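You operate a simulated robot arm through the tools that you are given. There is no shell and no other tool. Be economical: measure what you need, move in short steps, check, and stop when the job is done.

You run a simulated robot arm. Do the job below in one go: nothing can be reset, and whatever is moved stays where it is left.

JOB
Change the filter's stained candle for the new one in the rack.
Fine: the old one stands in the rack; screw the new one home; leave the clean one tight; lid back on; spill nothing, break nothing.

It is judged by the outcome, as a careful person would: the job done as asked, and still so three seconds after it is handed in. It fails if anything else is knocked over, pushed out of place, dropped, spilled or broken. A push-on lid holds only when it is set on centred and level and pressed home; a screw cap is set on level and turned clockwise until tight.

ROBOT AND FRAMES
A 7-joint arm with a two-finger parallel gripper, fixed in place. Base frame: the origin is at the foot of the arm, x ahead of it, y to its left, z up; the work surface is at about z = 0.82. Lengths are in m, angles in rad, forces in N, time in s.
With the tool pointing down near the work surface it reaches from about 0.22 to 0.74 m from the base axis. Its first joint turns from -2.897 to 2.897 rad. Payload 1.57 kg.
The TCP is the grasp point between the finger pads, 0.03 m short of the fingertips. In the tool frame z runs along the fingers and y along their closing line. The gripper opens to 0.11 m. The fingers are 0.024 m wide and 0.012 m thick; the gripper's body (0.048 by 0.112 m) begins 0.078 m behind the TCP.
Orientation is that of the tool frame in the base frame, as [roll, pitch, yaw] about the fixed x, y, z axes, in that order (R = Rz(yaw) Ry(pitch) Rx(roll)). With the fingers straight down and closing along the base's y, the tool's x points along the base's -x, its y along +y and its z along -z.

CONTROLS
- The arm moves only by the tool drive_tool. Its argument "steps" is a list of rows, each a list of 3 entries, a list of its own where there are three numbers: the shift along the tool's x, y, z in m, then the turn, a rotation vector about the tool's x, y, z in rad, then the opening in per cent of the stroke, from 0 (shut) to 100 (fully open). In form: [[[x, y, z], [ax, ay, az], grip], ...]. A call has 1 to 8 rows; each row is the pose to reach, as a shift and turn from the pose commanded when the call began, along the tool's axes at that moment. A row lasts 0.2 s, in which the tool goes at most 0.05 m and 0.15 rad; a call with a longer step from one row to the next is refused whole, and so is a gripper value outside its range. Where a pose cannot be reached the arm comes as near as it can. A force on the tool above 40 N (or 10 N above the force at the start of the call, whichever is more), or a blocked arm, ends the call early, and 0.2 s more pass. Each finger travels about 0.045 m/s and halts on what it meets, pressing with about 21 N; the grip force reading is that of the motor and also rises with nothing between the fingers. The clock runs only during rows and for 0.2 s after the last one: add rows that repeat a pose to give the fingers time. It gives the time, the measured TCP pose, the force on the tool (base axes), the opening and the grip force at its end, in the units of the frame above (readings bear some noise), with the torque about the TCP (base axes, N m) and any sound that the robot's microphone picked up.
- Cameras (640 x 400 px; columns grow to the right, rows downward): "scene" is fixed at [0.4076, 0.6448, 1.6136]; the picture's right is [-0.98, -0.21, 0.00], its down [-0.16, 0.75, -0.64] and it looks along [0.13, -0.63, -0.77] (base axes); focal length 284 px, centre (320, 200). "wrist" rides on the gripper at [0.07, 0.016, -0.141] in the tool frame; the picture's right is [-0.23, 0.97, 0.00], its down [-0.85, -0.20, -0.48] and it looks along [-0.47, -0.11, 0.88] (tool axes); focal length 222 px, centre (320, 200). There is no depth. A picture from a camera that has moved, and an enlarged one, comes with that camera's place and axes in the base frame and with its lens. The place of the scene camera against the robot may be out by one fixed shift of up to 0.012 m in any direction.
- grab_frame(camera): a new picture of that camera. The clock stands still meanwhile.
- lift_body(by): slides the trunk up (or, below 0, down) by that many m; the arm rides with it, the base frame stays. It gives what a move gives, with no picture.
- zoom(camera, box): a new picture of the part [left, top, right, bottom] of that camera's present view, enlarged. The clock stands still meanwhile.
- close_job(): hands the job in; it is judged then, once.

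Work in short steps. Places have to be worked out from the pictures, the camera data and where the tool is seen: move nearer, look again, correct. Check each grasp and each placing, and mend what went wrong. You have 120 turns and 84 pictures in all, those below and enlarged ones among them. Open the gripper and draw the arm clear of the work before you hand the job in, unless the task says otherwise; then end with one line.

The tools are called after "Request:" by a JSON object that holds its "op" and its "data". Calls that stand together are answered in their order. drive_tool: Moves the arm, as the interface text tells. Its arguments: {"type":"object","properties":{"steps":{"type":"array"}},"required":["steps"]} The other tools are called the same way: lift_body (by) slides the trunk up or down; grab_frame (camera) takes a picture; zoom (camera, box) takes an enlarged picture of a part of a camera's view; close_job () hands the job in.

At the start:

```text
clock: 0.0
tool_pos: [0.3627, 0.1343, 1.3255]
tcp_rot: [-3.14, 0.001, -3.141]
ft_force: [0.6, 0.6, 0.2]
wrist_torque: [0.02, 0.0, 0.01]
grip_width: 0.1101
grasp_force: 0.0
trunk travel left (down, up): [-0.525, 0.065]
```

scene: 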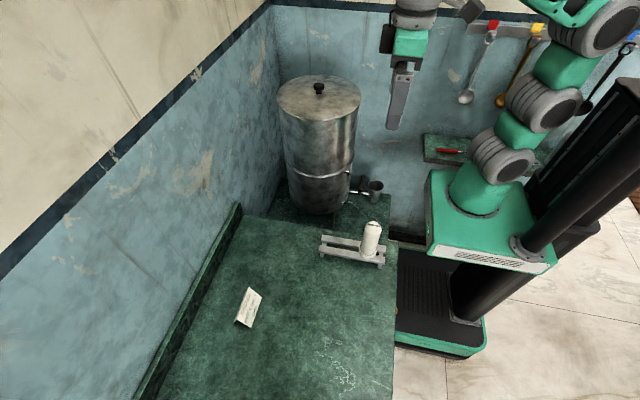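
wrist: 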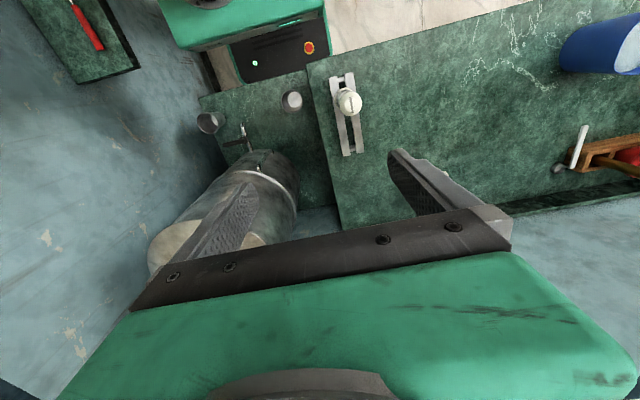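

I see a steel filter with a lid and knob, a rack with one candle, and a note. I zoom in on them first.

Request:
{"op": "zoom", "data": {"camera": "scene", "box": [250, 60, 410, 280]}}

Request:
{"op": "zoom", "data": {"camera": "scene", "box": [220, 280, 280, 330]}}

Request:
{"op": "zoom", "data": {"camera": "wrist", "box": [130, 50, 400, 280]}}

```text
1.82 times, centred on (330, 170) of scene
camera zoom: at [0.4076, 0.6448, 1.6136], right [-0.98, -0.21, 0.0], down [-0.16, 0.75, -0.64], along [0.13, -0.63, -0.77], focal length 517 px, centre (302, 254)
```

zoom: 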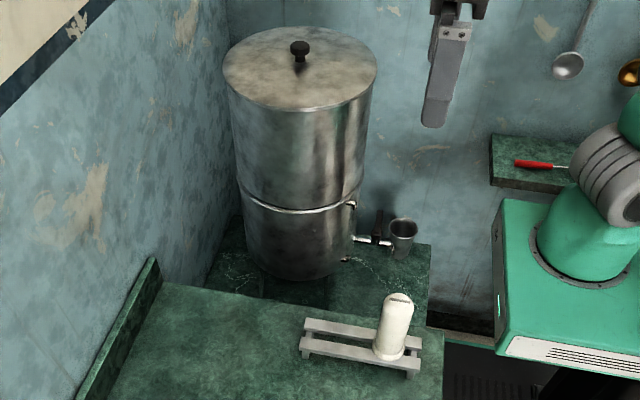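

```text
8.00 times, centred on (250, 305) of scene
camera zoom: at [0.4076, 0.6448, 1.6136], right [-0.98, -0.21, 0.0], down [-0.16, 0.75, -0.64], along [0.13, -0.63, -0.77], focal length 2274 px, centre (880, -640)
```

zoom: 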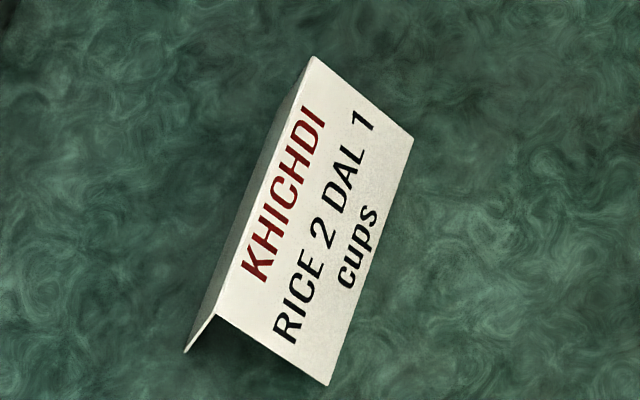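

```text
1.74 times, centred on (265, 165) of wrist
camera zoom: at [0.2926, 0.1496, 1.466], right [0.23, 0.97, 0.0], down [0.85, -0.2, 0.48], along [0.47, -0.11, -0.88], focal length 386 px, centre (416, 261)
```

zoom: 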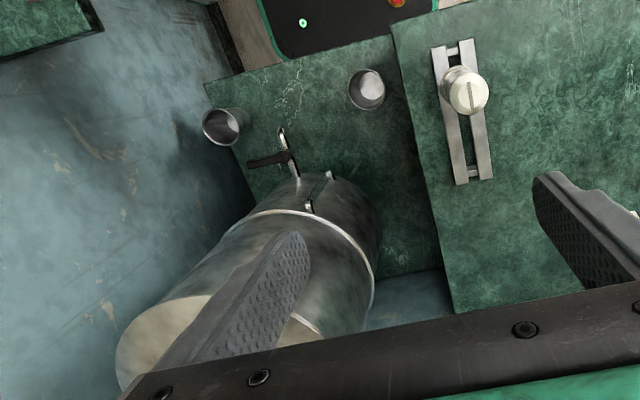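

The filter lid is at roughly (0.5, -0.08, 1.2), and the rack candle near (0.34, 0.20). I raise the trunk for clearance before moving over the filter.

Request:
{"op": "lift_body", "data": {"by": 0.06}}

Request:
{"op": "drive_tool", "data": {"steps": [[[0, -0.045, 0], [0, 0, 0], 100], [[0, -0.09, 0], [0, 0, 0], 100], [[0.0, -0.135, 0], [0, 0, 0], 100]]}}

Request:
{"op": "grab_frame", "data": {"camera": "wrist"}}

Request:
{"op": "grab_frame", "data": {"camera": "scene"}}

```text
clock: 1.0
tool_pos: [0.3615, 0.1345, 1.3858]
tcp_rot: [-3.141, 0.0, 3.14]
ft_force: [0.0, 0.1, 0.6]
wrist_torque: [0.01, 0.04, 0.0]
grip_width: 0.1102
grasp_force: 0.1
trunk travel left (down, up): [-0.585, 0.005]
```

```text
clock: 1.8
tool_pos: [0.3607, -0.0033, 1.3844]
tcp_rot: [-3.141, 0.0, 3.141]
ft_force: [0.4, 0.4, 0.2]
wrist_torque: [-0.01, 0.02, -0.02]
grip_width: 0.11
grasp_force: 0.1
trunk travel left (down, up): [-0.585, 0.005]
```

```text
78 pictures are left
camera wrist: at [0.2919, 0.0129, 1.5262], right [0.23, 0.97, 0.0], down [0.85, -0.2, 0.48], along [0.47, -0.11, -0.88], focal length 222 px, centre (320, 200)
```

wrist: 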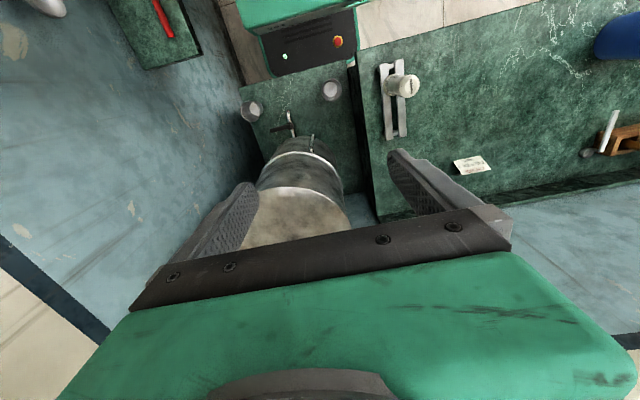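

```text
77 pictures are left
```

scene: 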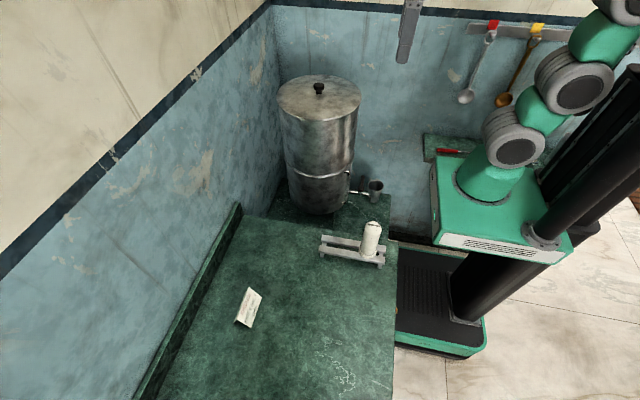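

The lid is still partly hidden by the gripper, so I move forward over it with plenty of height.

Request:
{"op": "drive_tool", "data": {"steps": [[[-0.045, -0.02, 0], [0, 0, 0], 100], [[-0.09, -0.045, 0], [0, 0, 0], 100], [[-0.13, -0.06, 0], [0, 0, 0], 100]]}}

Request:
{"op": "grab_frame", "data": {"camera": "wrist"}}

Request:
{"op": "grab_frame", "data": {"camera": "scene"}}

```text
refused: row 2 steps farther than a row can; nothing moved
```

```text
76 pictures are left
camera wrist: at [0.2919, 0.0129, 1.5262], right [0.23, 0.97, 0.0], down [0.85, -0.2, 0.48], along [0.47, -0.11, -0.88], focal length 222 px, centre (320, 200)
```

wrist: 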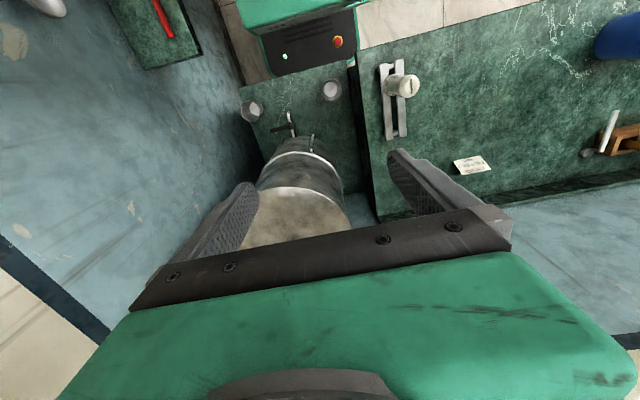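

```text
75 pictures are left
```

scene: 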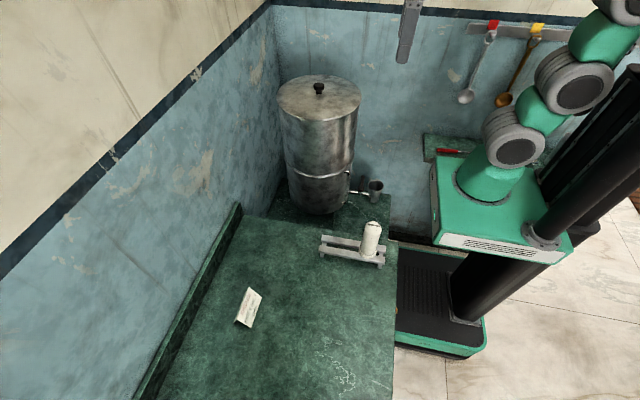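

The step was just over the limit; I repeat it in smaller rows.

Request:
{"op": "drive_tool", "data": {"steps": [[[-0.04, -0.02, 0], [0, 0, 0], 100], [[-0.08, -0.04, 0], [0, 0, 0], 100], [[-0.12, -0.06, 0], [0, 0, 0], 100]]}}

Request:
{"op": "grab_frame", "data": {"camera": "wrist"}}

```text
clock: 2.6
tool_pos: [0.483, -0.0615, 1.3844]
tcp_rot: [3.142, -0.003, 3.142]
ft_force: [-0.1, -1.1, 1.0]
wrist_torque: [-0.01, -0.03, 0.01]
grip_width: 0.1098
grasp_force: 0.0
trunk travel left (down, up): [-0.585, 0.005]
```

```text
74 pictures are left
camera wrist: at [0.4141, -0.0461, 1.5261], right [0.23, 0.97, 0.0], down [0.86, -0.2, 0.48], along [0.47, -0.11, -0.88], focal length 222 px, centre (320, 200)
```

wrist: 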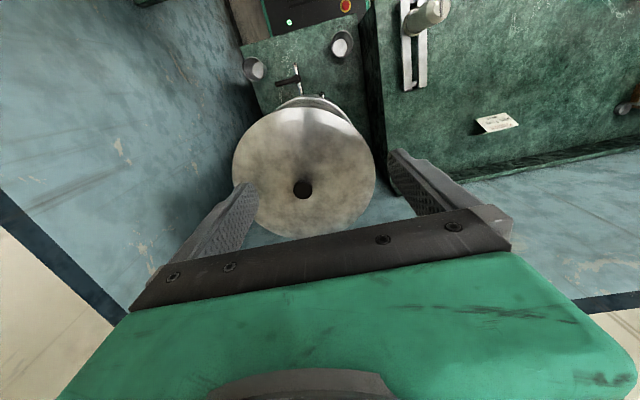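

Triangulating both cameras puts the knob at about (0.568, -0.113, 1.189). I move over it, staying high, and look again.

Request:
{"op": "drive_tool", "data": {"steps": [[[-0.04, -0.02, 0.02], [0, 0, 0], 80], [[-0.08, -0.04, 0.05], [0, 0, 0], 60], [[-0.085, -0.052, 0.09], [0, 0, 0], 60]]}}

Request:
{"op": "grab_frame", "data": {"camera": "wrist"}}

Request:
{"op": "zoom", "data": {"camera": "scene", "box": [260, 40, 380, 115]}}

```text
refused: row 2 steps farther than a row can; nothing moved
```

```text
73 pictures are left
camera wrist: at [0.4141, -0.0461, 1.5261], right [0.23, 0.97, 0.0], down [0.86, -0.2, 0.48], along [0.47, -0.11, -0.88], focal length 222 px, centre (320, 200)
```

wrist: 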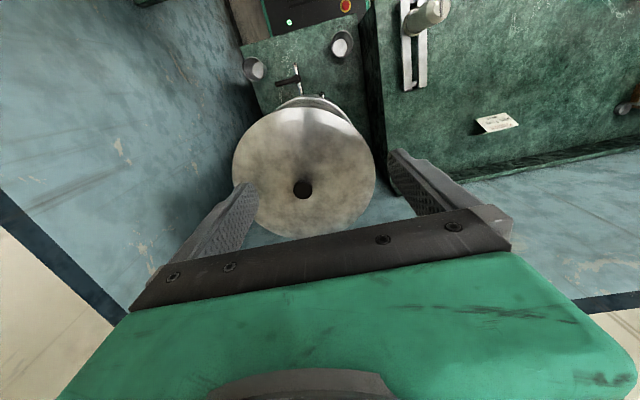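

```text
5.33 times, centred on (320, 78) of scene
camera zoom: at [0.4076, 0.6448, 1.6136], right [-0.98, -0.21, 0.0], down [-0.16, 0.75, -0.64], along [0.13, -0.63, -0.77], focal length 1516 px, centre (320, 853)
```

zoom: 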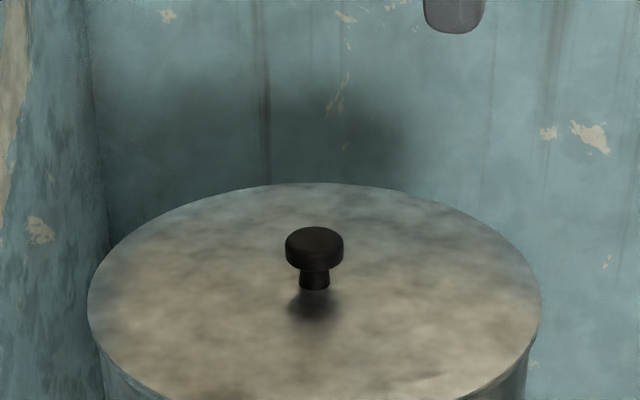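

The knob head is about 31 mm wide and the knob about 40 mm tall. I move over it in smaller rows and descend partway.

Request:
{"op": "drive_tool", "data": {"steps": [[[-0.03, -0.02, 0.02], [0, 0, 0], 80], [[-0.06, -0.04, 0.05], [0, 0, 0], 60], [[-0.085, -0.052, 0.09], [0, 0, 0], 60], [[-0.085, -0.052, 0.11], [0, 0, 0], 60]]}}

Request:
{"op": "grab_frame", "data": {"camera": "wrist"}}

Request:
{"op": "zoom", "data": {"camera": "scene", "box": [240, 0, 400, 100]}}

```text
clock: 3.6
tool_pos: [0.5683, -0.1138, 1.2762]
tcp_rot: [3.142, 0.0, -3.141]
ft_force: [-0.2, -0.7, 0.1]
wrist_torque: [-0.04, -0.01, 0.02]
grip_width: 0.0659
grasp_force: 0.1
trunk travel left (down, up): [-0.585, 0.005]
```

```text
71 pictures are left
camera wrist: at [0.4976, -0.0975, 1.4163], right [0.23, 0.97, 0.0], down [0.85, -0.2, 0.48], along [0.47, -0.11, -0.88], focal length 222 px, centre (320, 200)
```

wrist: 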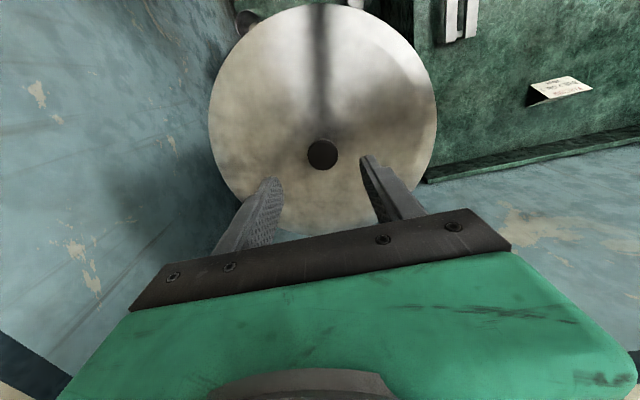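

```text
4.00 times, centred on (320, 50) of scene
camera zoom: at [0.4076, 0.6448, 1.6136], right [-0.98, -0.21, 0.0], down [-0.16, 0.75, -0.64], along [0.13, -0.63, -0.77], focal length 1137 px, centre (320, 800)
```

zoom: 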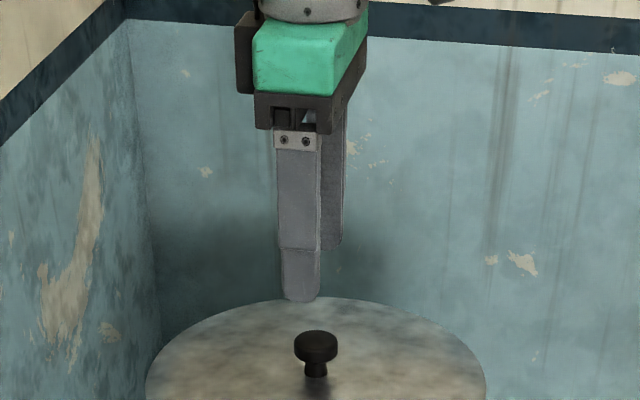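

Both views agree on the knob at (0.567, -0.112, ~1.19). I descend with the fingers straddling it.

Request:
{"op": "drive_tool", "data": {"steps": [[[0.001, 0.001, 0.03], [0, 0, 0], 60], [[0.001, 0.001, 0.06], [0, 0, 0], 60], [[0.001, 0.001, 0.078], [0, 0, 0], 60]]}}

Request:
{"op": "zoom", "data": {"camera": "scene", "box": [280, 50, 360, 110]}}

Request:
{"op": "grab_frame", "data": {"camera": "wrist"}}

```text
clock: 4.4
tool_pos: [0.5667, -0.1125, 1.2044]
tcp_rot: [-3.138, 0.011, -3.141]
ft_force: [-1.0, 1.3, 31.9]
wrist_torque: [0.72, 0.4, -0.09]
grip_width: 0.0662
grasp_force: 0.3
trunk travel left (down, up): [-0.585, 0.005]
```

```text
6.67 times, centred on (320, 80) of scene
camera zoom: at [0.4076, 0.6448, 1.6136], right [-0.98, -0.21, 0.0], down [-0.16, 0.75, -0.64], along [0.13, -0.63, -0.77], focal length 1895 px, centre (320, 1000)
```

zoom: 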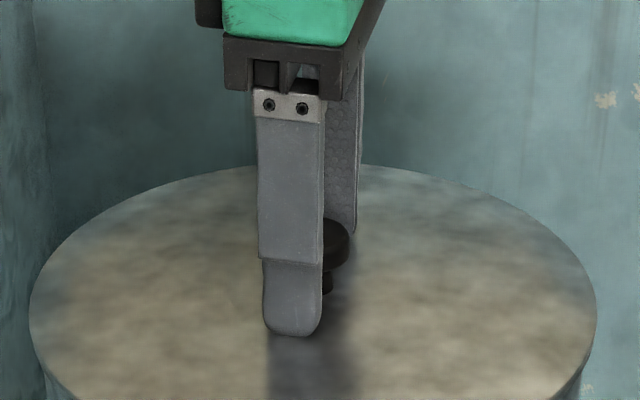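

```text
68 pictures are left
camera wrist: at [0.495, -0.0963, 1.3433], right [0.23, 0.97, 0.0], down [0.85, -0.2, 0.49], along [0.48, -0.11, -0.87], focal length 222 px, centre (320, 200)
```

wrist: 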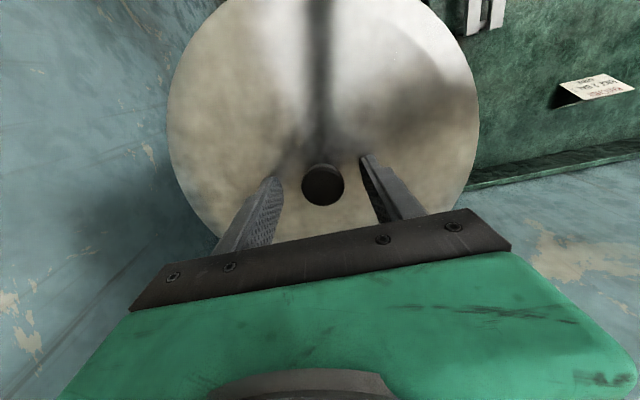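

The fingertips touch the lid at z≈1.174, so the knob is higher than I thought and lies near (0.560, -0.110). I lift a little, centre, and close on it.

Request:
{"op": "drive_tool", "data": {"steps": [[[0, 0, -0.01], [0, 0, 0], 60], [[0.006, 0.003, -0.01], [0, 0, 0], 60], [[0.006, 0.003, -0.01], [0, 0, 0], 25], [[0.006, 0.003, -0.01], [0, 0, 0], 10], [[0.006, 0.003, -0.01], [0, 0, 0], 10], [[0.006, 0.003, -0.01], [0, 0, 0], 10]]}}

Request:
{"op": "zoom", "data": {"camera": "scene", "box": [280, 50, 360, 110]}}

```text
clock: 5.8
tool_pos: [0.5606, -0.1103, 1.207]
tcp_rot: [3.141, 0.001, 3.141]
ft_force: [0.0, -0.7, 0.7]
wrist_torque: [0.01, 0.02, -0.03]
grip_width: 0.0304
grasp_force: 20.7
trunk travel left (down, up): [-0.585, 0.005]
```

```text
6.67 times, centred on (320, 80) of scene
camera zoom: at [0.4076, 0.6448, 1.6136], right [-0.98, -0.21, 0.0], down [-0.16, 0.75, -0.64], along [0.13, -0.63, -0.77], focal length 1895 px, centre (320, 1000)
```

zoom: 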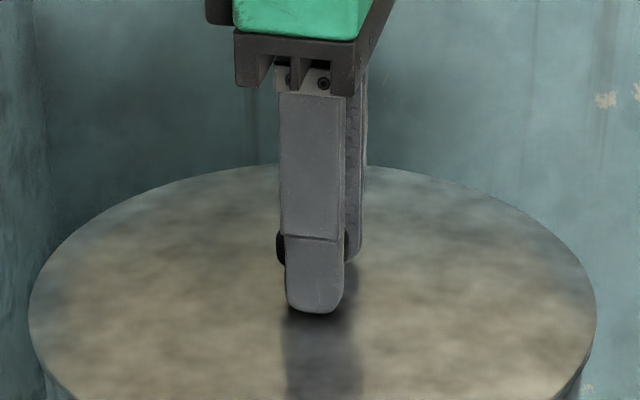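

The knob is gripped firmly and centred. I lift straight up slowly.

Request:
{"op": "drive_tool", "data": {"steps": [[[0, 0, -0.005], [0, 0, 0], 10], [[0, 0, -0.012], [0, 0, 0], 10], [[0, 0, -0.025], [0, 0, 0], 10], [[0, 0, -0.05], [0, 0, 0], 10], [[0, 0, -0.08], [0, 0, 0], 10]]}}

Request:
{"op": "grab_frame", "data": {"camera": "scene"}}

```text
clock: 7.0
tool_pos: [0.5601, -0.1095, 1.2883]
tcp_rot: [-3.14, 0.0, 3.141]
ft_force: [0.9, 1.3, -2.9]
wrist_torque: [0.01, 0.0, -0.02]
grip_width: 0.0302
grasp_force: 21.2
trunk travel left (down, up): [-0.585, 0.005]
```

```text
66 pictures are left
```

scene: 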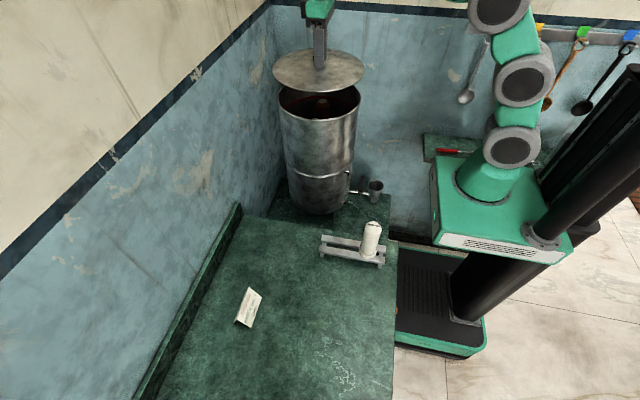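

The lid is off, level in the grip. I carry it across toward a clear spot on the worktop near (0.44, 0.41).

Request:
{"op": "drive_tool", "data": {"steps": [[[0.002, 0.015, -0.01], [0, 0, 0], 10], [[0.01, 0.045, -0.01], [0, 0, 0], 10], [[0.02, 0.085, -0.01], [0, 0, 0], 10], [[0.03, 0.125, -0.01], [0, 0, 0], 10], [[0.04, 0.165, -0.01], [0, 0, 0], 10], [[0.05, 0.205, -0.01], [0, 0, 0], 10], [[0.06, 0.245, -0.01], [0, 0, 0], 10], [[0.065, 0.265, -0.01], [0, 0, 0], 10]]}}

Request:
{"op": "drive_tool", "data": {"steps": [[[0.005, 0.02, 0.01], [0, 0, 0], 10], [[0.012, 0.055, 0.02], [0, 0, 0], 10], [[0.02, 0.09, 0.03], [0, 0, 0], 10], [[0.03, 0.125, 0.05], [0, 0, 0], 10], [[0.04, 0.16, 0.07], [0, 0, 0], 10], [[0.05, 0.195, 0.09], [0, 0, 0], 10], [[0.055, 0.23, 0.11], [0, 0, 0], 10], [[0.055, 0.255, 0.13], [0, 0, 0], 10]]}}

Request:
{"op": "grab_frame", "data": {"camera": "scene"}}

```text
clock: 8.8
tool_pos: [0.4946, 0.1571, 1.2962]
tcp_rot: [3.141, -0.001, 3.14]
ft_force: [-0.5, -0.1, -2.7]
wrist_torque: [-0.03, 0.04, 0.06]
grip_width: 0.03
grasp_force: 20.3
trunk travel left (down, up): [-0.585, 0.005]
```

```text
clock: 10.6
tool_pos: [0.4409, 0.4111, 1.1663]
tcp_rot: [3.141, 0.001, 3.14]
ft_force: [0.4, -0.3, -2.7]
wrist_torque: [-0.02, 0.03, -0.02]
grip_width: 0.0302
grasp_force: 21.0
trunk travel left (down, up): [-0.585, 0.005]
```

```text
65 pictures are left
```

scene: 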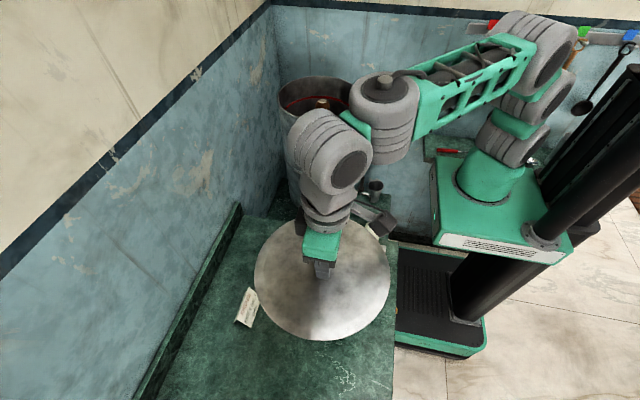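

The spot below is clear. I lower the lid straight down, most of the way.

Request:
{"op": "drive_tool", "data": {"steps": [[[0, 0, 0.04], [0, 0, 0], 10], [[0, 0, 0.08], [0, 0, 0], 10], [[0, 0, 0.12], [0, 0, 0], 10], [[0, 0, 0.16], [0, 0, 0], 10], [[0, 0, 0.2], [0, 0, 0], 10], [[0, 0, 0.23], [0, 0, 0], 10], [[0, 0, 0.25], [0, 0, 0], 10]]}}

Request:
{"op": "grab_frame", "data": {"camera": "scene"}}

Request:
{"op": "grab_frame", "data": {"camera": "wrist"}}

```text
clock: 12.2
tool_pos: [0.4392, 0.411, 0.9158]
tcp_rot: [-3.141, 0.002, -3.141]
ft_force: [-0.1, 0.2, -2.6]
wrist_torque: [0.0, 0.01, 0.04]
grip_width: 0.0301
grasp_force: 20.6
trunk travel left (down, up): [-0.585, 0.005]
```

```text
64 pictures are left
```

scene: 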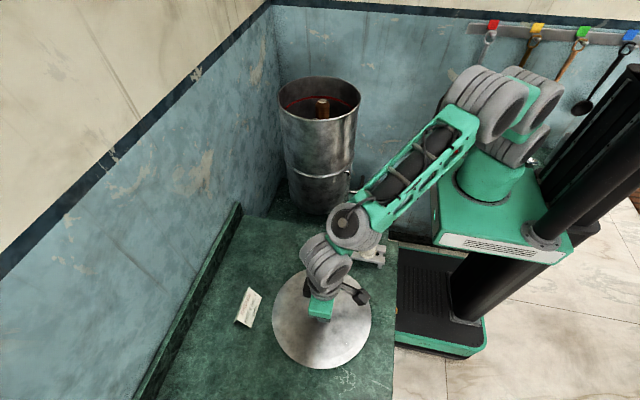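

```text
63 pictures are left
camera wrist: at [0.3715, 0.427, 1.0576], right [0.23, 0.97, 0.0], down [0.85, -0.2, 0.48], along [0.47, -0.11, -0.88], focal length 222 px, centre (320, 200)
```

wrist: 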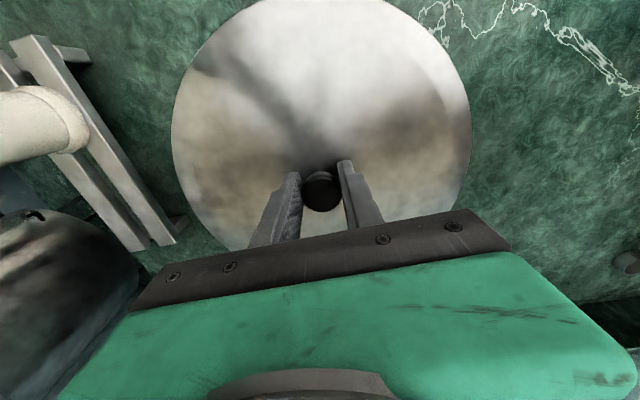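

The lid will land clear of the rack and note. I go down slowly until it touches.

Request:
{"op": "drive_tool", "data": {"steps": [[[0, 0, 0.01], [0, 0, 0], 10], [[0, 0, 0.02], [0, 0, 0], 10], [[0, 0, 0.027], [0, 0, 0], 10], [[0, 0, 0.034], [0, 0, 0], 10]]}}

Request:
{"op": "zoom", "data": {"camera": "scene", "box": [240, 230, 400, 400]}}

```text
clock: 13.2
tool_pos: [0.4405, 0.4104, 0.8826]
tcp_rot: [3.141, 0.0, 3.141]
ft_force: [-0.1, -0.2, -1.9]
wrist_torque: [0.02, 0.0, -0.02]
grip_width: 0.0302
grasp_force: 20.9
trunk travel left (down, up): [-0.585, 0.005]
```

```text
2.35 times, centred on (320, 315) of scene
camera zoom: at [0.4076, 0.6448, 1.6136], right [-0.98, -0.21, 0.0], down [-0.16, 0.75, -0.64], along [0.13, -0.63, -0.77], focal length 669 px, centre (320, -71)
```

zoom: 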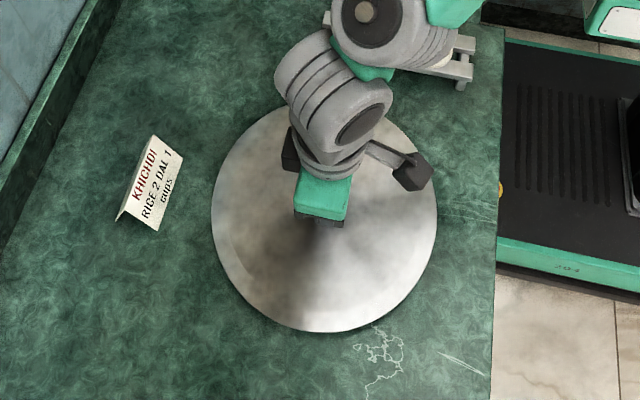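

Still in the air with about 2.7 N of weight; I continue in fine steps.

Request:
{"op": "drive_tool", "data": {"steps": [[[0, 0, 0.004], [0, 0, 0], 10], [[0, 0, 0.008], [0, 0, 0], 10], [[0, 0, 0.012], [0, 0, 0], 10]]}}

```text
clock: 14.0
tool_pos: [0.4401, 0.4107, 0.8707]
tcp_rot: [-3.141, 0.001, -3.141]
ft_force: [-0.5, 0.8, -2.4]
wrist_torque: [-0.01, 0.03, -0.02]
grip_width: 0.0303
grasp_force: 21.3
trunk travel left (down, up): [-0.585, 0.005]
```

Request:
{"op": "drive_tool", "data": {"steps": [[[0, 0, 0.003], [0, 0, 0], 10], [[0, 0, 0.006], [0, 0, 0], 10], [[0, 0, 0.009], [0, 0, 0], 10], [[0, 0, 0.009], [0, 0, 0], 10]]}}

```text
clock: 15.0
tool_pos: [0.4408, 0.4105, 0.8655]
tcp_rot: [3.137, 0.005, 3.14]
ft_force: [-0.8, -0.7, 28.7]
wrist_torque: [-0.18, 0.32, -0.11]
grip_width: 0.0302
grasp_force: 20.8
trunk travel left (down, up): [-0.585, 0.005]
```

The lid is down at TCP z≈0.8655. I ease the push, then open and rise.

Request:
{"op": "drive_tool", "data": {"steps": [[[0, 0, -0.004], [0, 0, 0], 10], [[0, 0, -0.004], [0, 0, 0], 35], [[0, 0, -0.004], [0, 0, 0], 60], [[0, 0, -0.004], [0, 0, 0], 60]]}}

Request:
{"op": "drive_tool", "data": {"steps": [[[0, 0, -0.03], [0, 0, 0], 60], [[0, 0, -0.07], [0, 0, 0], 60], [[0, 0, -0.11], [0, 0, 0], 60], [[0, 0, -0.15], [0, 0, 0], 60], [[0, 0, -0.19], [0, 0, 0], 60], [[0, 0, -0.23], [0, 0, 0], 60], [[0, 0, -0.27], [0, 0, 0], 60], [[0, 0, -0.31], [0, 0, 0], 60]]}}

Request:
{"op": "grab_frame", "data": {"camera": "scene"}}

Request:
{"op": "grab_frame", "data": {"camera": "wrist"}}

```text
clock: 16.0
tool_pos: [0.4386, 0.4101, 0.8653]
tcp_rot: [-3.141, -0.002, 3.14]
ft_force: [0.4, -5.0, 10.2]
wrist_torque: [0.16, -0.03, -0.02]
grip_width: 0.0617
grasp_force: 0.1
trunk travel left (down, up): [-0.585, 0.005]
```

```text
clock: 17.8
tool_pos: [0.4396, 0.4088, 1.178]
tcp_rot: [-3.141, 0.0, 3.138]
ft_force: [-0.5, 0.3, 0.4]
wrist_torque: [0.05, -0.02, -0.02]
grip_width: 0.066
grasp_force: 0.1
trunk travel left (down, up): [-0.585, 0.005]
```

```text
61 pictures are left
```

scene: 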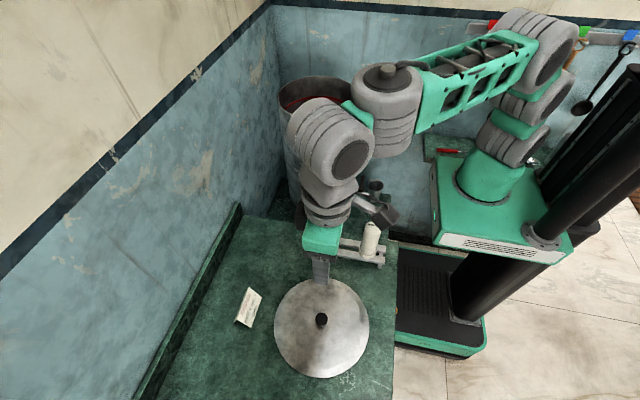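

```text
60 pictures are left
camera wrist: at [0.3712, 0.4257, 1.3185], right [0.23, 0.97, 0.0], down [0.86, -0.2, 0.48], along [0.47, -0.11, -0.88], focal length 222 px, centre (320, 200)
```

wrist: 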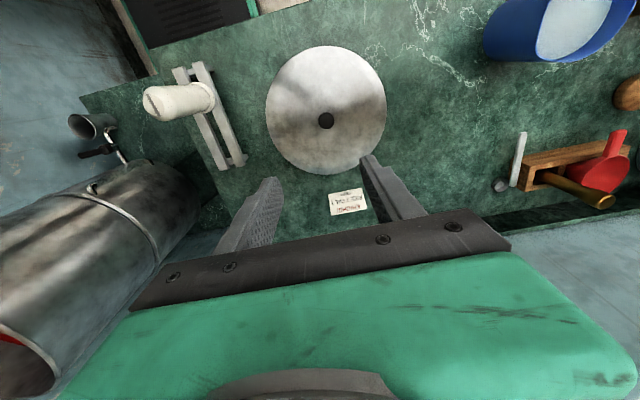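

The lid lies flat. Now I go back up over the filter to look inside.

Request:
{"op": "drive_tool", "data": {"steps": [[[0, 0, -0.045], [0, 0, 0], 80], [[0, 0, -0.09], [0, 0, 0], 100], [[0, 0, -0.13], [0, 0, 0], 100], [[0, 0, -0.17], [0, 0, 0], 100], [[-0.005, -0.045, -0.185], [0, 0, 0], 100], [[-0.01, -0.09, -0.195], [0, 0, 0], 100], [[-0.02, -0.135, -0.2], [0, 0, 0], 100], [[-0.03, -0.18, -0.2], [0, 0, 0], 100]]}}

Request:
{"op": "drive_tool", "data": {"steps": [[[-0.01, -0.045, 0], [0, 0, 0], 100], [[-0.02, -0.09, 0], [0, 0, 0], 100], [[-0.03, -0.135, 0], [0, 0, 0], 100], [[-0.04, -0.18, 0], [0, 0, 0], 100], [[-0.05, -0.225, 0], [0, 0, 0], 100], [[-0.06, -0.27, 0], [0, 0, 0], 100], [[-0.075, -0.31, 0], [0, 0, 0], 100], [[-0.11, -0.34, 0], [0, 0, 0], 100]]}}

Request:
{"op": "grab_frame", "data": {"camera": "wrist"}}

Request:
{"op": "zoom", "data": {"camera": "scene", "box": [270, 60, 370, 120]}}

```text
clock: 19.6
tool_pos: [0.4703, 0.2289, 1.376]
tcp_rot: [3.141, -0.001, 3.139]
ft_force: [-1.1, -0.3, 0.1]
wrist_torque: [0.06, -0.01, 0.0]
grip_width: 0.1102
grasp_force: 0.0
out of reach, approached as far as the arm can: row 4
trunk travel left (down, up): [-0.585, 0.005]
```

```text
clock: 21.3
tool_pos: [0.5649, -0.096, 1.3771]
tcp_rot: [-3.138, 0.024, 3.13]
ft_force: [19.5, -3.0, -26.4]
wrist_torque: [0.09, 0.38, 0.04]
grip_width: 0.1099
grasp_force: 0.0
out of reach, approached as far as the arm can: row 8
trunk travel left (down, up): [-0.585, 0.005]
stopped in row 8: the force on the tool passed its limit at 129 N (the readings are from after the stop); the commanded pose is now the measured one
```

```text
59 pictures are left
camera wrist: at [0.4932, -0.0784, 1.5151], right [0.24, 0.97, 0.0], down [0.84, -0.21, 0.5], along [0.49, -0.12, -0.87], focal length 222 px, centre (320, 200)
```

wrist: 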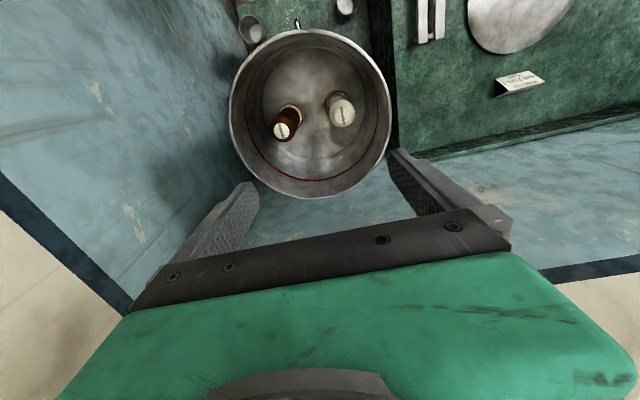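

```text
6.40 times, centred on (320, 90) of scene
camera zoom: at [0.4076, 0.6448, 1.6136], right [-0.98, -0.21, 0.0], down [-0.16, 0.75, -0.64], along [0.13, -0.63, -0.77], focal length 1820 px, centre (320, 904)
```

zoom: 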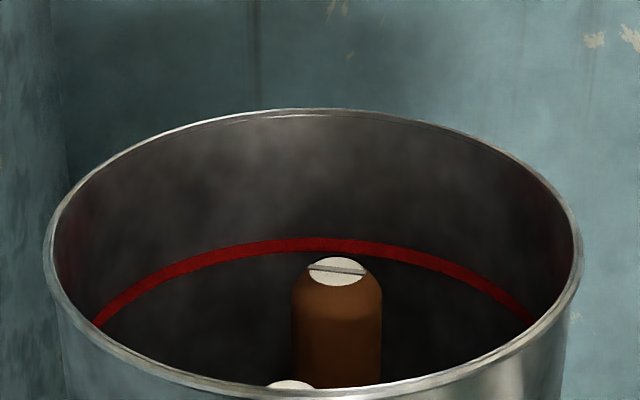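

Inside are two candles, one brown (stained) and one white that must stay. The force came from the arm at its reach limit, so I lower slightly and take a closer look.

Request:
{"op": "drive_tool", "data": {"steps": [[[0, 0, 0.03], [0, 0, 0], 100], [[0, -0.01, 0.05], [0, -0.02, 0], 100]]}}

Request:
{"op": "zoom", "data": {"camera": "wrist", "box": [200, 0, 440, 220]}}

Request:
{"op": "grab_frame", "data": {"camera": "scene"}}

```text
clock: 21.9
tool_pos: [0.5672, -0.1067, 1.3244]
tcp_rot: [-3.14, 0.039, 3.131]
ft_force: [0.2, -0.1, -0.4]
wrist_torque: [0.01, 0.0, 0.02]
grip_width: 0.1101
grasp_force: 0.0
trunk travel left (down, up): [-0.585, 0.005]
```

```text
1.82 times, centred on (320, 110) of wrist
camera zoom: at [0.4915, -0.0892, 1.4632], right [0.24, 0.97, 0.01], down [0.83, -0.21, 0.51], along [0.5, -0.12, -0.86], focal length 404 px, centre (320, 364)
```

zoom: 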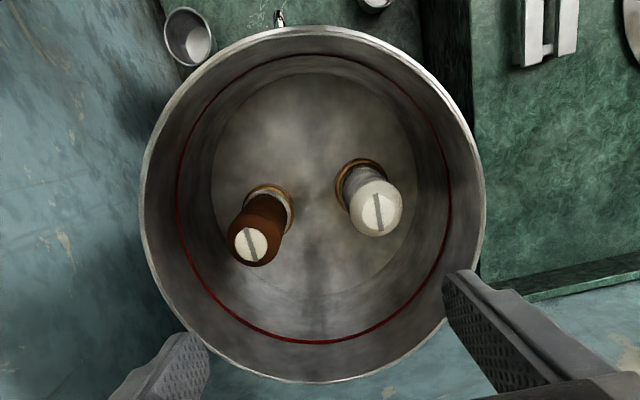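

```text
56 pictures are left
```

scene: 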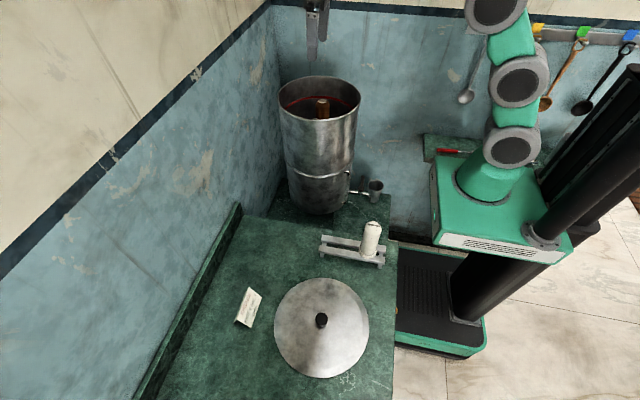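

The stained candle's top is at about (0.566, -0.166, 1.117), 45 mm wide; the clean one is at (0.566, -0.056). I level the tool and centre above the stained one at a safe height.

Request:
{"op": "drive_tool", "data": {"steps": [[[0, -0.03, 0.02], [0, 0.02, 0], 90], [[0, -0.055, 0.045], [0, 0.038, 0], 80], [[0.002, -0.06, 0.045], [0, 0.038, -0.01], 80]]}}

Request:
{"op": "drive_tool", "data": {"steps": [[[0, 0, 0], [0, 0, 0.15], 80], [[0, 0, 0], [0, 0, 0.3], 80], [[0, 0, 0], [0, 0, 0.45], 80], [[0, 0, 0], [0, 0, 0.6], 80], [[0, 0, 0], [0, 0, 0.75], 80], [[0, 0, 0], [0, 0, 0.9], 80], [[0, 0, 0], [0, 0, 1.05], 80], [[0, 0, 0], [0, 0, 1.2], 80]]}}

Request:
{"op": "grab_frame", "data": {"camera": "wrist"}}

```text
clock: 22.7
tool_pos: [0.565, -0.1663, 1.2811]
tcp_rot: [-3.138, 0.004, 3.139]
ft_force: [-0.3, -0.1, -0.6]
wrist_torque: [-0.03, 0.02, 0.0]
grip_width: 0.088
grasp_force: 0.1
trunk travel left (down, up): [-0.585, 0.005]
```

```text
clock: 24.5
tool_pos: [0.5659, -0.1655, 1.2806]
tcp_rot: [-3.14, 0.002, 1.94]
ft_force: [-0.8, 0.1, -0.1]
wrist_torque: [0.01, -0.03, 0.02]
grip_width: 0.088
grasp_force: 0.0
trunk travel left (down, up): [-0.585, 0.005]
```

```text
55 pictures are left
camera wrist: at [0.5552, -0.0953, 1.4212], right [0.99, 0.14, 0.0], down [0.12, -0.87, 0.48], along [0.07, -0.48, -0.88], focal length 222 px, centre (320, 200)
```

wrist: 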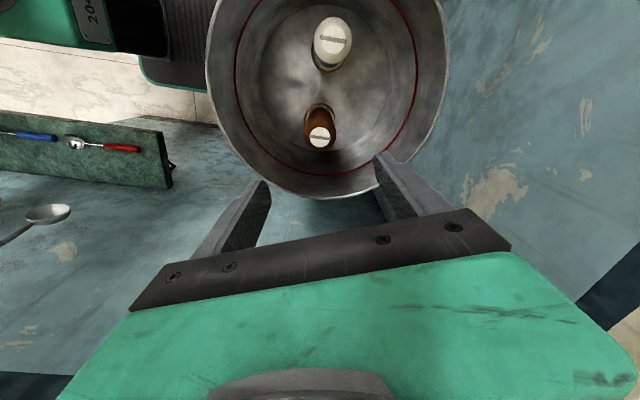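

The candle top estimate is confirmed at (0.566, -0.165, ~1.115). I wind the wrist further clockwise to have travel for unscrewing.

Request:
{"op": "drive_tool", "data": {"steps": [[[0, 0, 0], [0, 0, 0.15], 70], [[0, 0, 0], [0, 0, 0.3], 70], [[0, 0, 0], [0, 0, 0.45], 70], [[0, 0, 0], [0, 0, 0.6], 70], [[0, 0, 0], [0, 0, 0.75], 70], [[0, 0, 0], [0, 0, 0.9], 70], [[0, 0, 0], [0, 0, 1.05], 70], [[0, 0, 0], [0, 0, 1.2], 70]]}}

Request:
{"op": "grab_frame", "data": {"camera": "wrist"}}

```text
clock: 26.3
tool_pos: [0.5644, -0.1664, 1.2814]
tcp_rot: [3.137, 0.0, 0.738]
ft_force: [0.0, 0.2, -0.7]
wrist_torque: [0.02, -0.01, 0.01]
grip_width: 0.0768
grasp_force: 0.1
trunk travel left (down, up): [-0.585, 0.005]
```

```text
54 pictures are left
camera wrist: at [0.6273, -0.1312, 1.422], right [0.49, -0.87, 0.0], down [-0.77, -0.43, 0.48], along [-0.42, -0.24, -0.88], focal length 222 px, centre (320, 200)
```

wrist: 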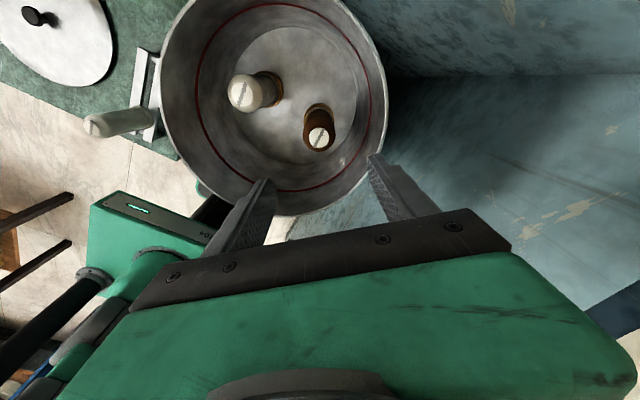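

All three views agree on (0.5655, -0.166). I narrow the fingers and descend around the stained candle to TCP z≈1.092, keeping the hand above the rim.

Request:
{"op": "drive_tool", "data": {"steps": [[[0, 0, 0.03], [0, 0, 0], 58], [[0, 0, 0.06], [0, 0, 0], 58], [[0, 0, 0.09], [0, 0, 0], 58], [[0, 0, 0.115], [0, 0, 0], 58], [[0, 0, 0.14], [0, 0, 0], 58], [[0, 0, 0.165], [0, 0, 0], 58], [[0, 0, 0.189], [0, 0, 0], 58]]}}

Request:
{"op": "grab_frame", "data": {"camera": "wrist"}}

Request:
{"op": "zoom", "data": {"camera": "scene", "box": [270, 40, 370, 120]}}

```text
clock: 27.9
tool_pos: [0.5637, -0.1658, 1.0913]
tcp_rot: [3.137, 0.0, 0.743]
ft_force: [-0.2, 0.0, -0.2]
wrist_torque: [0.04, -0.03, 0.02]
grip_width: 0.0636
grasp_force: 0.0
trunk travel left (down, up): [-0.585, 0.005]
```

```text
53 pictures are left
camera wrist: at [0.6269, -0.1309, 1.2324], right [0.49, -0.87, 0.0], down [-0.77, -0.43, 0.48], along [-0.41, -0.24, -0.88], focal length 222 px, centre (320, 200)
```

wrist: 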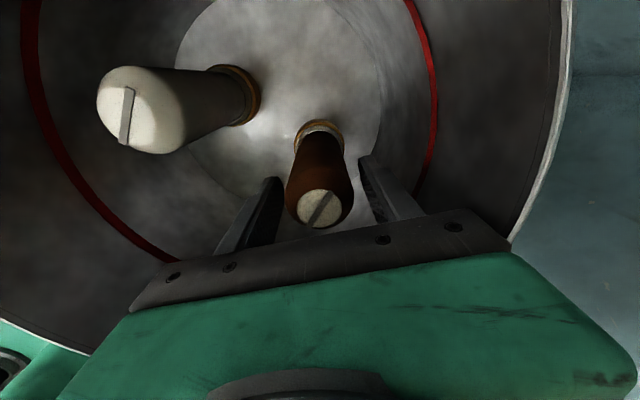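

```text
5.00 times, centred on (320, 80) of scene
camera zoom: at [0.4076, 0.6448, 1.6136], right [-0.98, -0.21, 0.0], down [-0.16, 0.75, -0.64], along [0.13, -0.63, -0.77], focal length 1422 px, centre (320, 800)
```

zoom: 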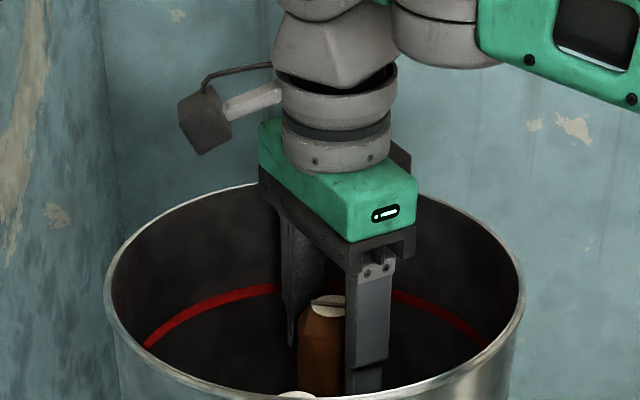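

The candle sits centred between the fingers. I close on it.

Request:
{"op": "drive_tool", "data": {"steps": [[[0, 0, 0], [0, 0, 0], 40], [[0, 0, 0], [0, 0, 0], 30], [[0, 0, 0], [0, 0, 0], 25], [[0, 0, 0], [0, 0, 0], 25]]}}

```text
clock: 28.9
tool_pos: [0.564, -0.1654, 1.092]
tcp_rot: [3.139, -0.001, 0.743]
ft_force: [-3.1, 1.6, 0.3]
wrist_torque: [0.07, 0.1, 0.16]
grip_width: 0.0468
grasp_force: 21.1
trunk travel left (down, up): [-0.585, 0.005]
```

Gripped at 46.8 mm. I begin unscrewing counter-clockwise and watch torque and force.

Request:
{"op": "drive_tool", "data": {"steps": [[[0, -0.001, 0], [0, 0, -0.1], 25], [[0, -0.001, 0], [0, 0, -0.2], 25], [[0, -0.001, 0], [0, 0, -0.3], 25], [[0, -0.001, 0], [0, 0, -0.4], 25]]}}

Request:
{"op": "grab_frame", "data": {"camera": "wrist"}}

```text
clock: 29.9
tool_pos: [0.5648, -0.1661, 1.0918]
tcp_rot: [3.14, 0.002, 1.141]
ft_force: [-1.1, -0.6, -4.7]
wrist_torque: [0.01, 0.09, 0.0]
grip_width: 0.047
grasp_force: 21.2
trunk travel left (down, up): [-0.585, 0.005]
```

```text
51 pictures are left
camera wrist: at [0.6085, -0.1096, 1.2319], right [0.79, -0.61, 0.0], down [-0.54, -0.69, 0.48], along [-0.29, -0.38, -0.88], focal length 222 px, centre (320, 200)
```

wrist: 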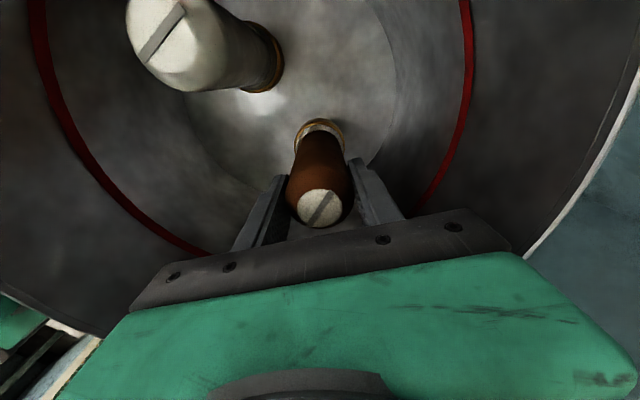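

The slot turns along with the gripper, with little torque. I continue unscrewing.

Request:
{"op": "drive_tool", "data": {"steps": [[[0, 0, 0], [0, 0, -0.15], 25], [[0, 0, 0], [0, 0, -0.3], 25], [[0, 0, 0], [0, 0, -0.45], 25], [[0, 0, 0], [0, 0, -0.6], 25], [[0, 0, 0], [0, 0, -0.75], 25], [[0, 0, 0], [0, 0, -0.9], 25], [[0, 0, 0], [0, 0, -1.05], 25], [[0, 0, 0], [0, 0, -1.2], 25]]}}

```text
clock: 31.7
tool_pos: [0.5652, -0.1656, 1.0917]
tcp_rot: [-3.141, 0.003, 2.345]
ft_force: [6.9, -3.1, -5.6]
wrist_torque: [-0.08, -0.27, -0.01]
grip_width: 0.0469
grasp_force: 21.4
trunk travel left (down, up): [-0.585, 0.005]
```

Request:
{"op": "drive_tool", "data": {"steps": [[[0, 0, -0.0005], [0, 0, -0.15], 25], [[0, 0, -0.0005], [0, 0, -0.3], 25], [[0, 0, -0.0005], [0, 0, -0.45], 25], [[0, 0, -0.0005], [0, 0, -0.6], 25], [[0, 0, -0.001], [0, 0, -0.75], 25], [[0, 0, -0.001], [0, 0, -0.85], 25]]}}

Request:
{"op": "grab_frame", "data": {"camera": "wrist"}}

Request:
{"op": "zoom", "data": {"camera": "scene", "box": [270, 40, 370, 120]}}

```text
clock: 33.1
tool_pos: [0.5667, -0.1656, 1.0917]
tcp_rot: [-3.141, 0.001, -3.09]
ft_force: [8.8, 3.5, -9.4]
wrist_torque: [0.16, -0.35, 0.01]
grip_width: 0.0469
grasp_force: 20.6
trunk travel left (down, up): [-0.585, 0.005]
```

```text
50 pictures are left
camera wrist: at [0.4958, -0.1525, 1.2325], right [0.18, 0.98, 0.0], down [0.86, -0.15, 0.48], along [0.47, -0.09, -0.88], focal length 222 px, centre (320, 200)
```

wrist: 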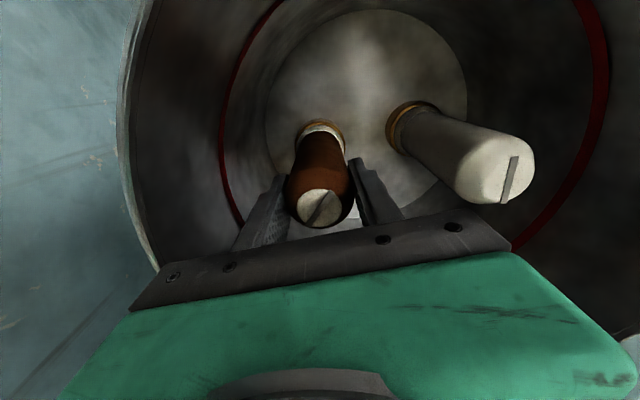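

```text
5.00 times, centred on (320, 80) of scene
camera zoom: at [0.4076, 0.6448, 1.6136], right [-0.98, -0.21, 0.0], down [-0.16, 0.75, -0.64], along [0.13, -0.63, -0.77], focal length 1422 px, centre (320, 800)
```

zoom: 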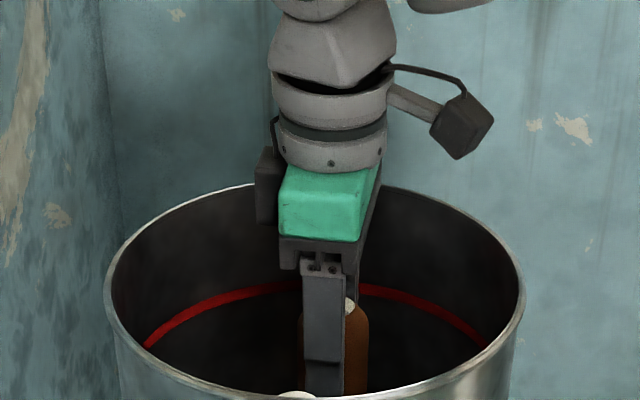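

Turned about 2.4 rad; the lateral force shows the grip is about 2 mm off-axis. I release, wind the wrist back, recentre and regrip.

Request:
{"op": "drive_tool", "data": {"steps": [[[0, 0, 0], [0, 0, 0], 45], [[0, 0, 0], [0, 0, 0], 58], [[0, 0, 0], [0, 0, 0], 58]]}}

Request:
{"op": "drive_tool", "data": {"steps": [[[0, 0, 0], [0, 0, 0.15], 58], [[0, 0, 0], [0, 0, 0.3], 58], [[0, 0, 0], [0, 0, 0.45], 58], [[0, 0, 0], [0, 0, 0.6], 58], [[0, 0, 0], [0, 0, 0.75], 58], [[0, 0, 0], [0, 0, 0.9], 58], [[0, 0, 0], [0, 0, 1.05], 58], [[0, 0, 0], [0, 0, 1.2], 58]]}}

Request:
{"op": "drive_tool", "data": {"steps": [[[0, 0, 0], [0, 0, 0.15], 58], [[0, 0, 0], [0, 0, 0.3], 58], [[0, 0, 0], [0, 0, 0.45], 58], [[0, 0, 0], [0, 0, 0.6], 58], [[0, 0, 0], [0, 0, 0.75], 58], [[0, 0, 0], [0, 0, 0.9], 58], [[0, 0, 0], [0, 0, 1.05], 58], [[0, 0, 0], [0, 0, 1.2], 58]]}}

Request:
{"op": "grab_frame", "data": {"camera": "wrist"}}

```text
clock: 33.9
tool_pos: [0.5654, -0.1663, 1.093]
tcp_rot: [-3.138, 0.001, -3.092]
ft_force: [-0.8, 0.1, 0.7]
wrist_torque: [-0.05, 0.01, 0.01]
grip_width: 0.0638
grasp_force: 0.1
trunk travel left (down, up): [-0.585, 0.005]
```

```text
clock: 35.7
tool_pos: [0.5646, -0.1659, 1.0935]
tcp_rot: [3.142, 0.004, 1.987]
ft_force: [-0.6, -0.8, 1.2]
wrist_torque: [-0.01, -0.04, 0.03]
grip_width: 0.0638
grasp_force: 0.0
trunk travel left (down, up): [-0.585, 0.005]
```

```text
clock: 37.5
tool_pos: [0.5651, -0.1658, 1.0931]
tcp_rot: [3.139, 0.0, 0.788]
ft_force: [-0.3, 0.5, 0.2]
wrist_torque: [0.0, -0.01, 0.02]
grip_width: 0.0637
grasp_force: 0.1
trunk travel left (down, up): [-0.585, 0.005]
```

```text
48 pictures are left
camera wrist: at [0.6254, -0.1277, 1.2337], right [0.53, -0.85, 0.0], down [-0.75, -0.46, 0.48], along [-0.4, -0.26, -0.88], focal length 222 px, centre (320, 200)
```

wrist: 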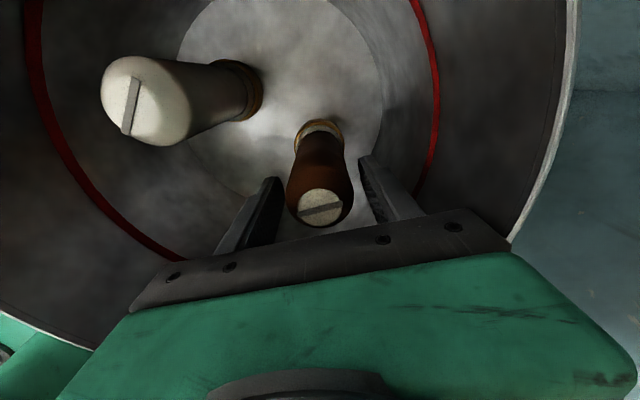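

The slot turned as expected. A tiny recentre, then I regrip and unscrew on.

Request:
{"op": "drive_tool", "data": {"steps": [[[0.0006, -0.0006, 0], [0, 0, 0], 40], [[0.0006, -0.0006, 0], [0, 0, 0], 30], [[0.0006, -0.0006, 0], [0, 0, 0], 25], [[0.0006, -0.0006, 0], [0, 0, 0], 25]]}}

Request:
{"op": "drive_tool", "data": {"steps": [[[0, 0, 0], [0, 0, -0.15], 25], [[0, 0, 0], [0, 0, -0.3], 25], [[0, 0, 0], [0, 0, -0.45], 25], [[0, 0, 0], [0, 0, -0.6], 25], [[0, 0, 0], [0, 0, -0.75], 25], [[0, 0, 0], [0, 0, -0.9], 25], [[0, 0, 0], [0, 0, -1.05], 25], [[0, 0, 0], [0, 0, -1.2], 25]]}}

Request:
{"op": "drive_tool", "data": {"steps": [[[0, 0, 0], [0, 0, -0.15], 25], [[0, 0, 0], [0, 0, -0.3], 25], [[0, 0, 0], [0, 0, -0.45], 25], [[0, 0, 0], [0, 0, -0.6], 25], [[0, 0, 0], [0, 0, -0.75], 25], [[0, 0, 0], [0, 0, -0.9], 25], [[0, 0, 0], [0, 0, -1.05], 25], [[0, 0, 0], [0, 0, -1.15], 25]]}}

```text
clock: 38.5
tool_pos: [0.565, -0.1644, 1.0935]
tcp_rot: [3.136, 0.0, 0.79]
ft_force: [1.2, -1.4, 0.8]
wrist_torque: [-0.05, -0.01, -0.01]
grip_width: 0.048
grasp_force: 21.1
trunk travel left (down, up): [-0.585, 0.005]
```

```text
clock: 40.3
tool_pos: [0.5642, -0.1647, 1.0942]
tcp_rot: [-3.141, 0.003, 1.993]
ft_force: [1.7, -0.2, -0.1]
wrist_torque: [0.1, -0.18, -0.01]
grip_width: 0.0479
grasp_force: 21.0
trunk travel left (down, up): [-0.585, 0.005]
```

```text
clock: 42.1
tool_pos: [0.5632, -0.1651, 1.0938]
tcp_rot: [-3.139, 0.002, -3.141]
ft_force: [-0.4, 2.2, 1.7]
wrist_torque: [-0.04, -0.49, -0.43]
grip_width: 0.0471
grasp_force: 21.0
trunk travel left (down, up): [-0.585, 0.005]
```

A torque of 0.43 N m appeared at the end; I look before continuing.

Request:
{"op": "grab_frame", "data": {"camera": "wrist"}}

Request:
{"op": "zoom", "data": {"camera": "scene", "box": [270, 40, 370, 120]}}

```text
47 pictures are left
camera wrist: at [0.4944, -0.1489, 1.2335], right [0.23, 0.97, 0.0], down [0.85, -0.2, 0.48], along [0.47, -0.11, -0.88], focal length 222 px, centre (320, 200)
```

wrist: 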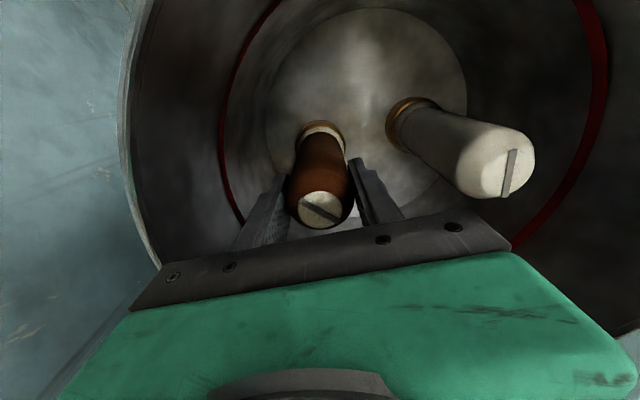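

```text
5.00 times, centred on (320, 80) of scene
camera zoom: at [0.4076, 0.6448, 1.6136], right [-0.98, -0.21, 0.0], down [-0.16, 0.75, -0.64], along [0.13, -0.63, -0.77], focal length 1422 px, centre (320, 800)
```

zoom: 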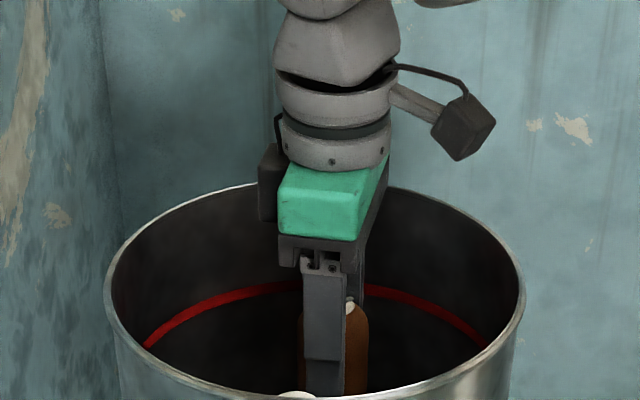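

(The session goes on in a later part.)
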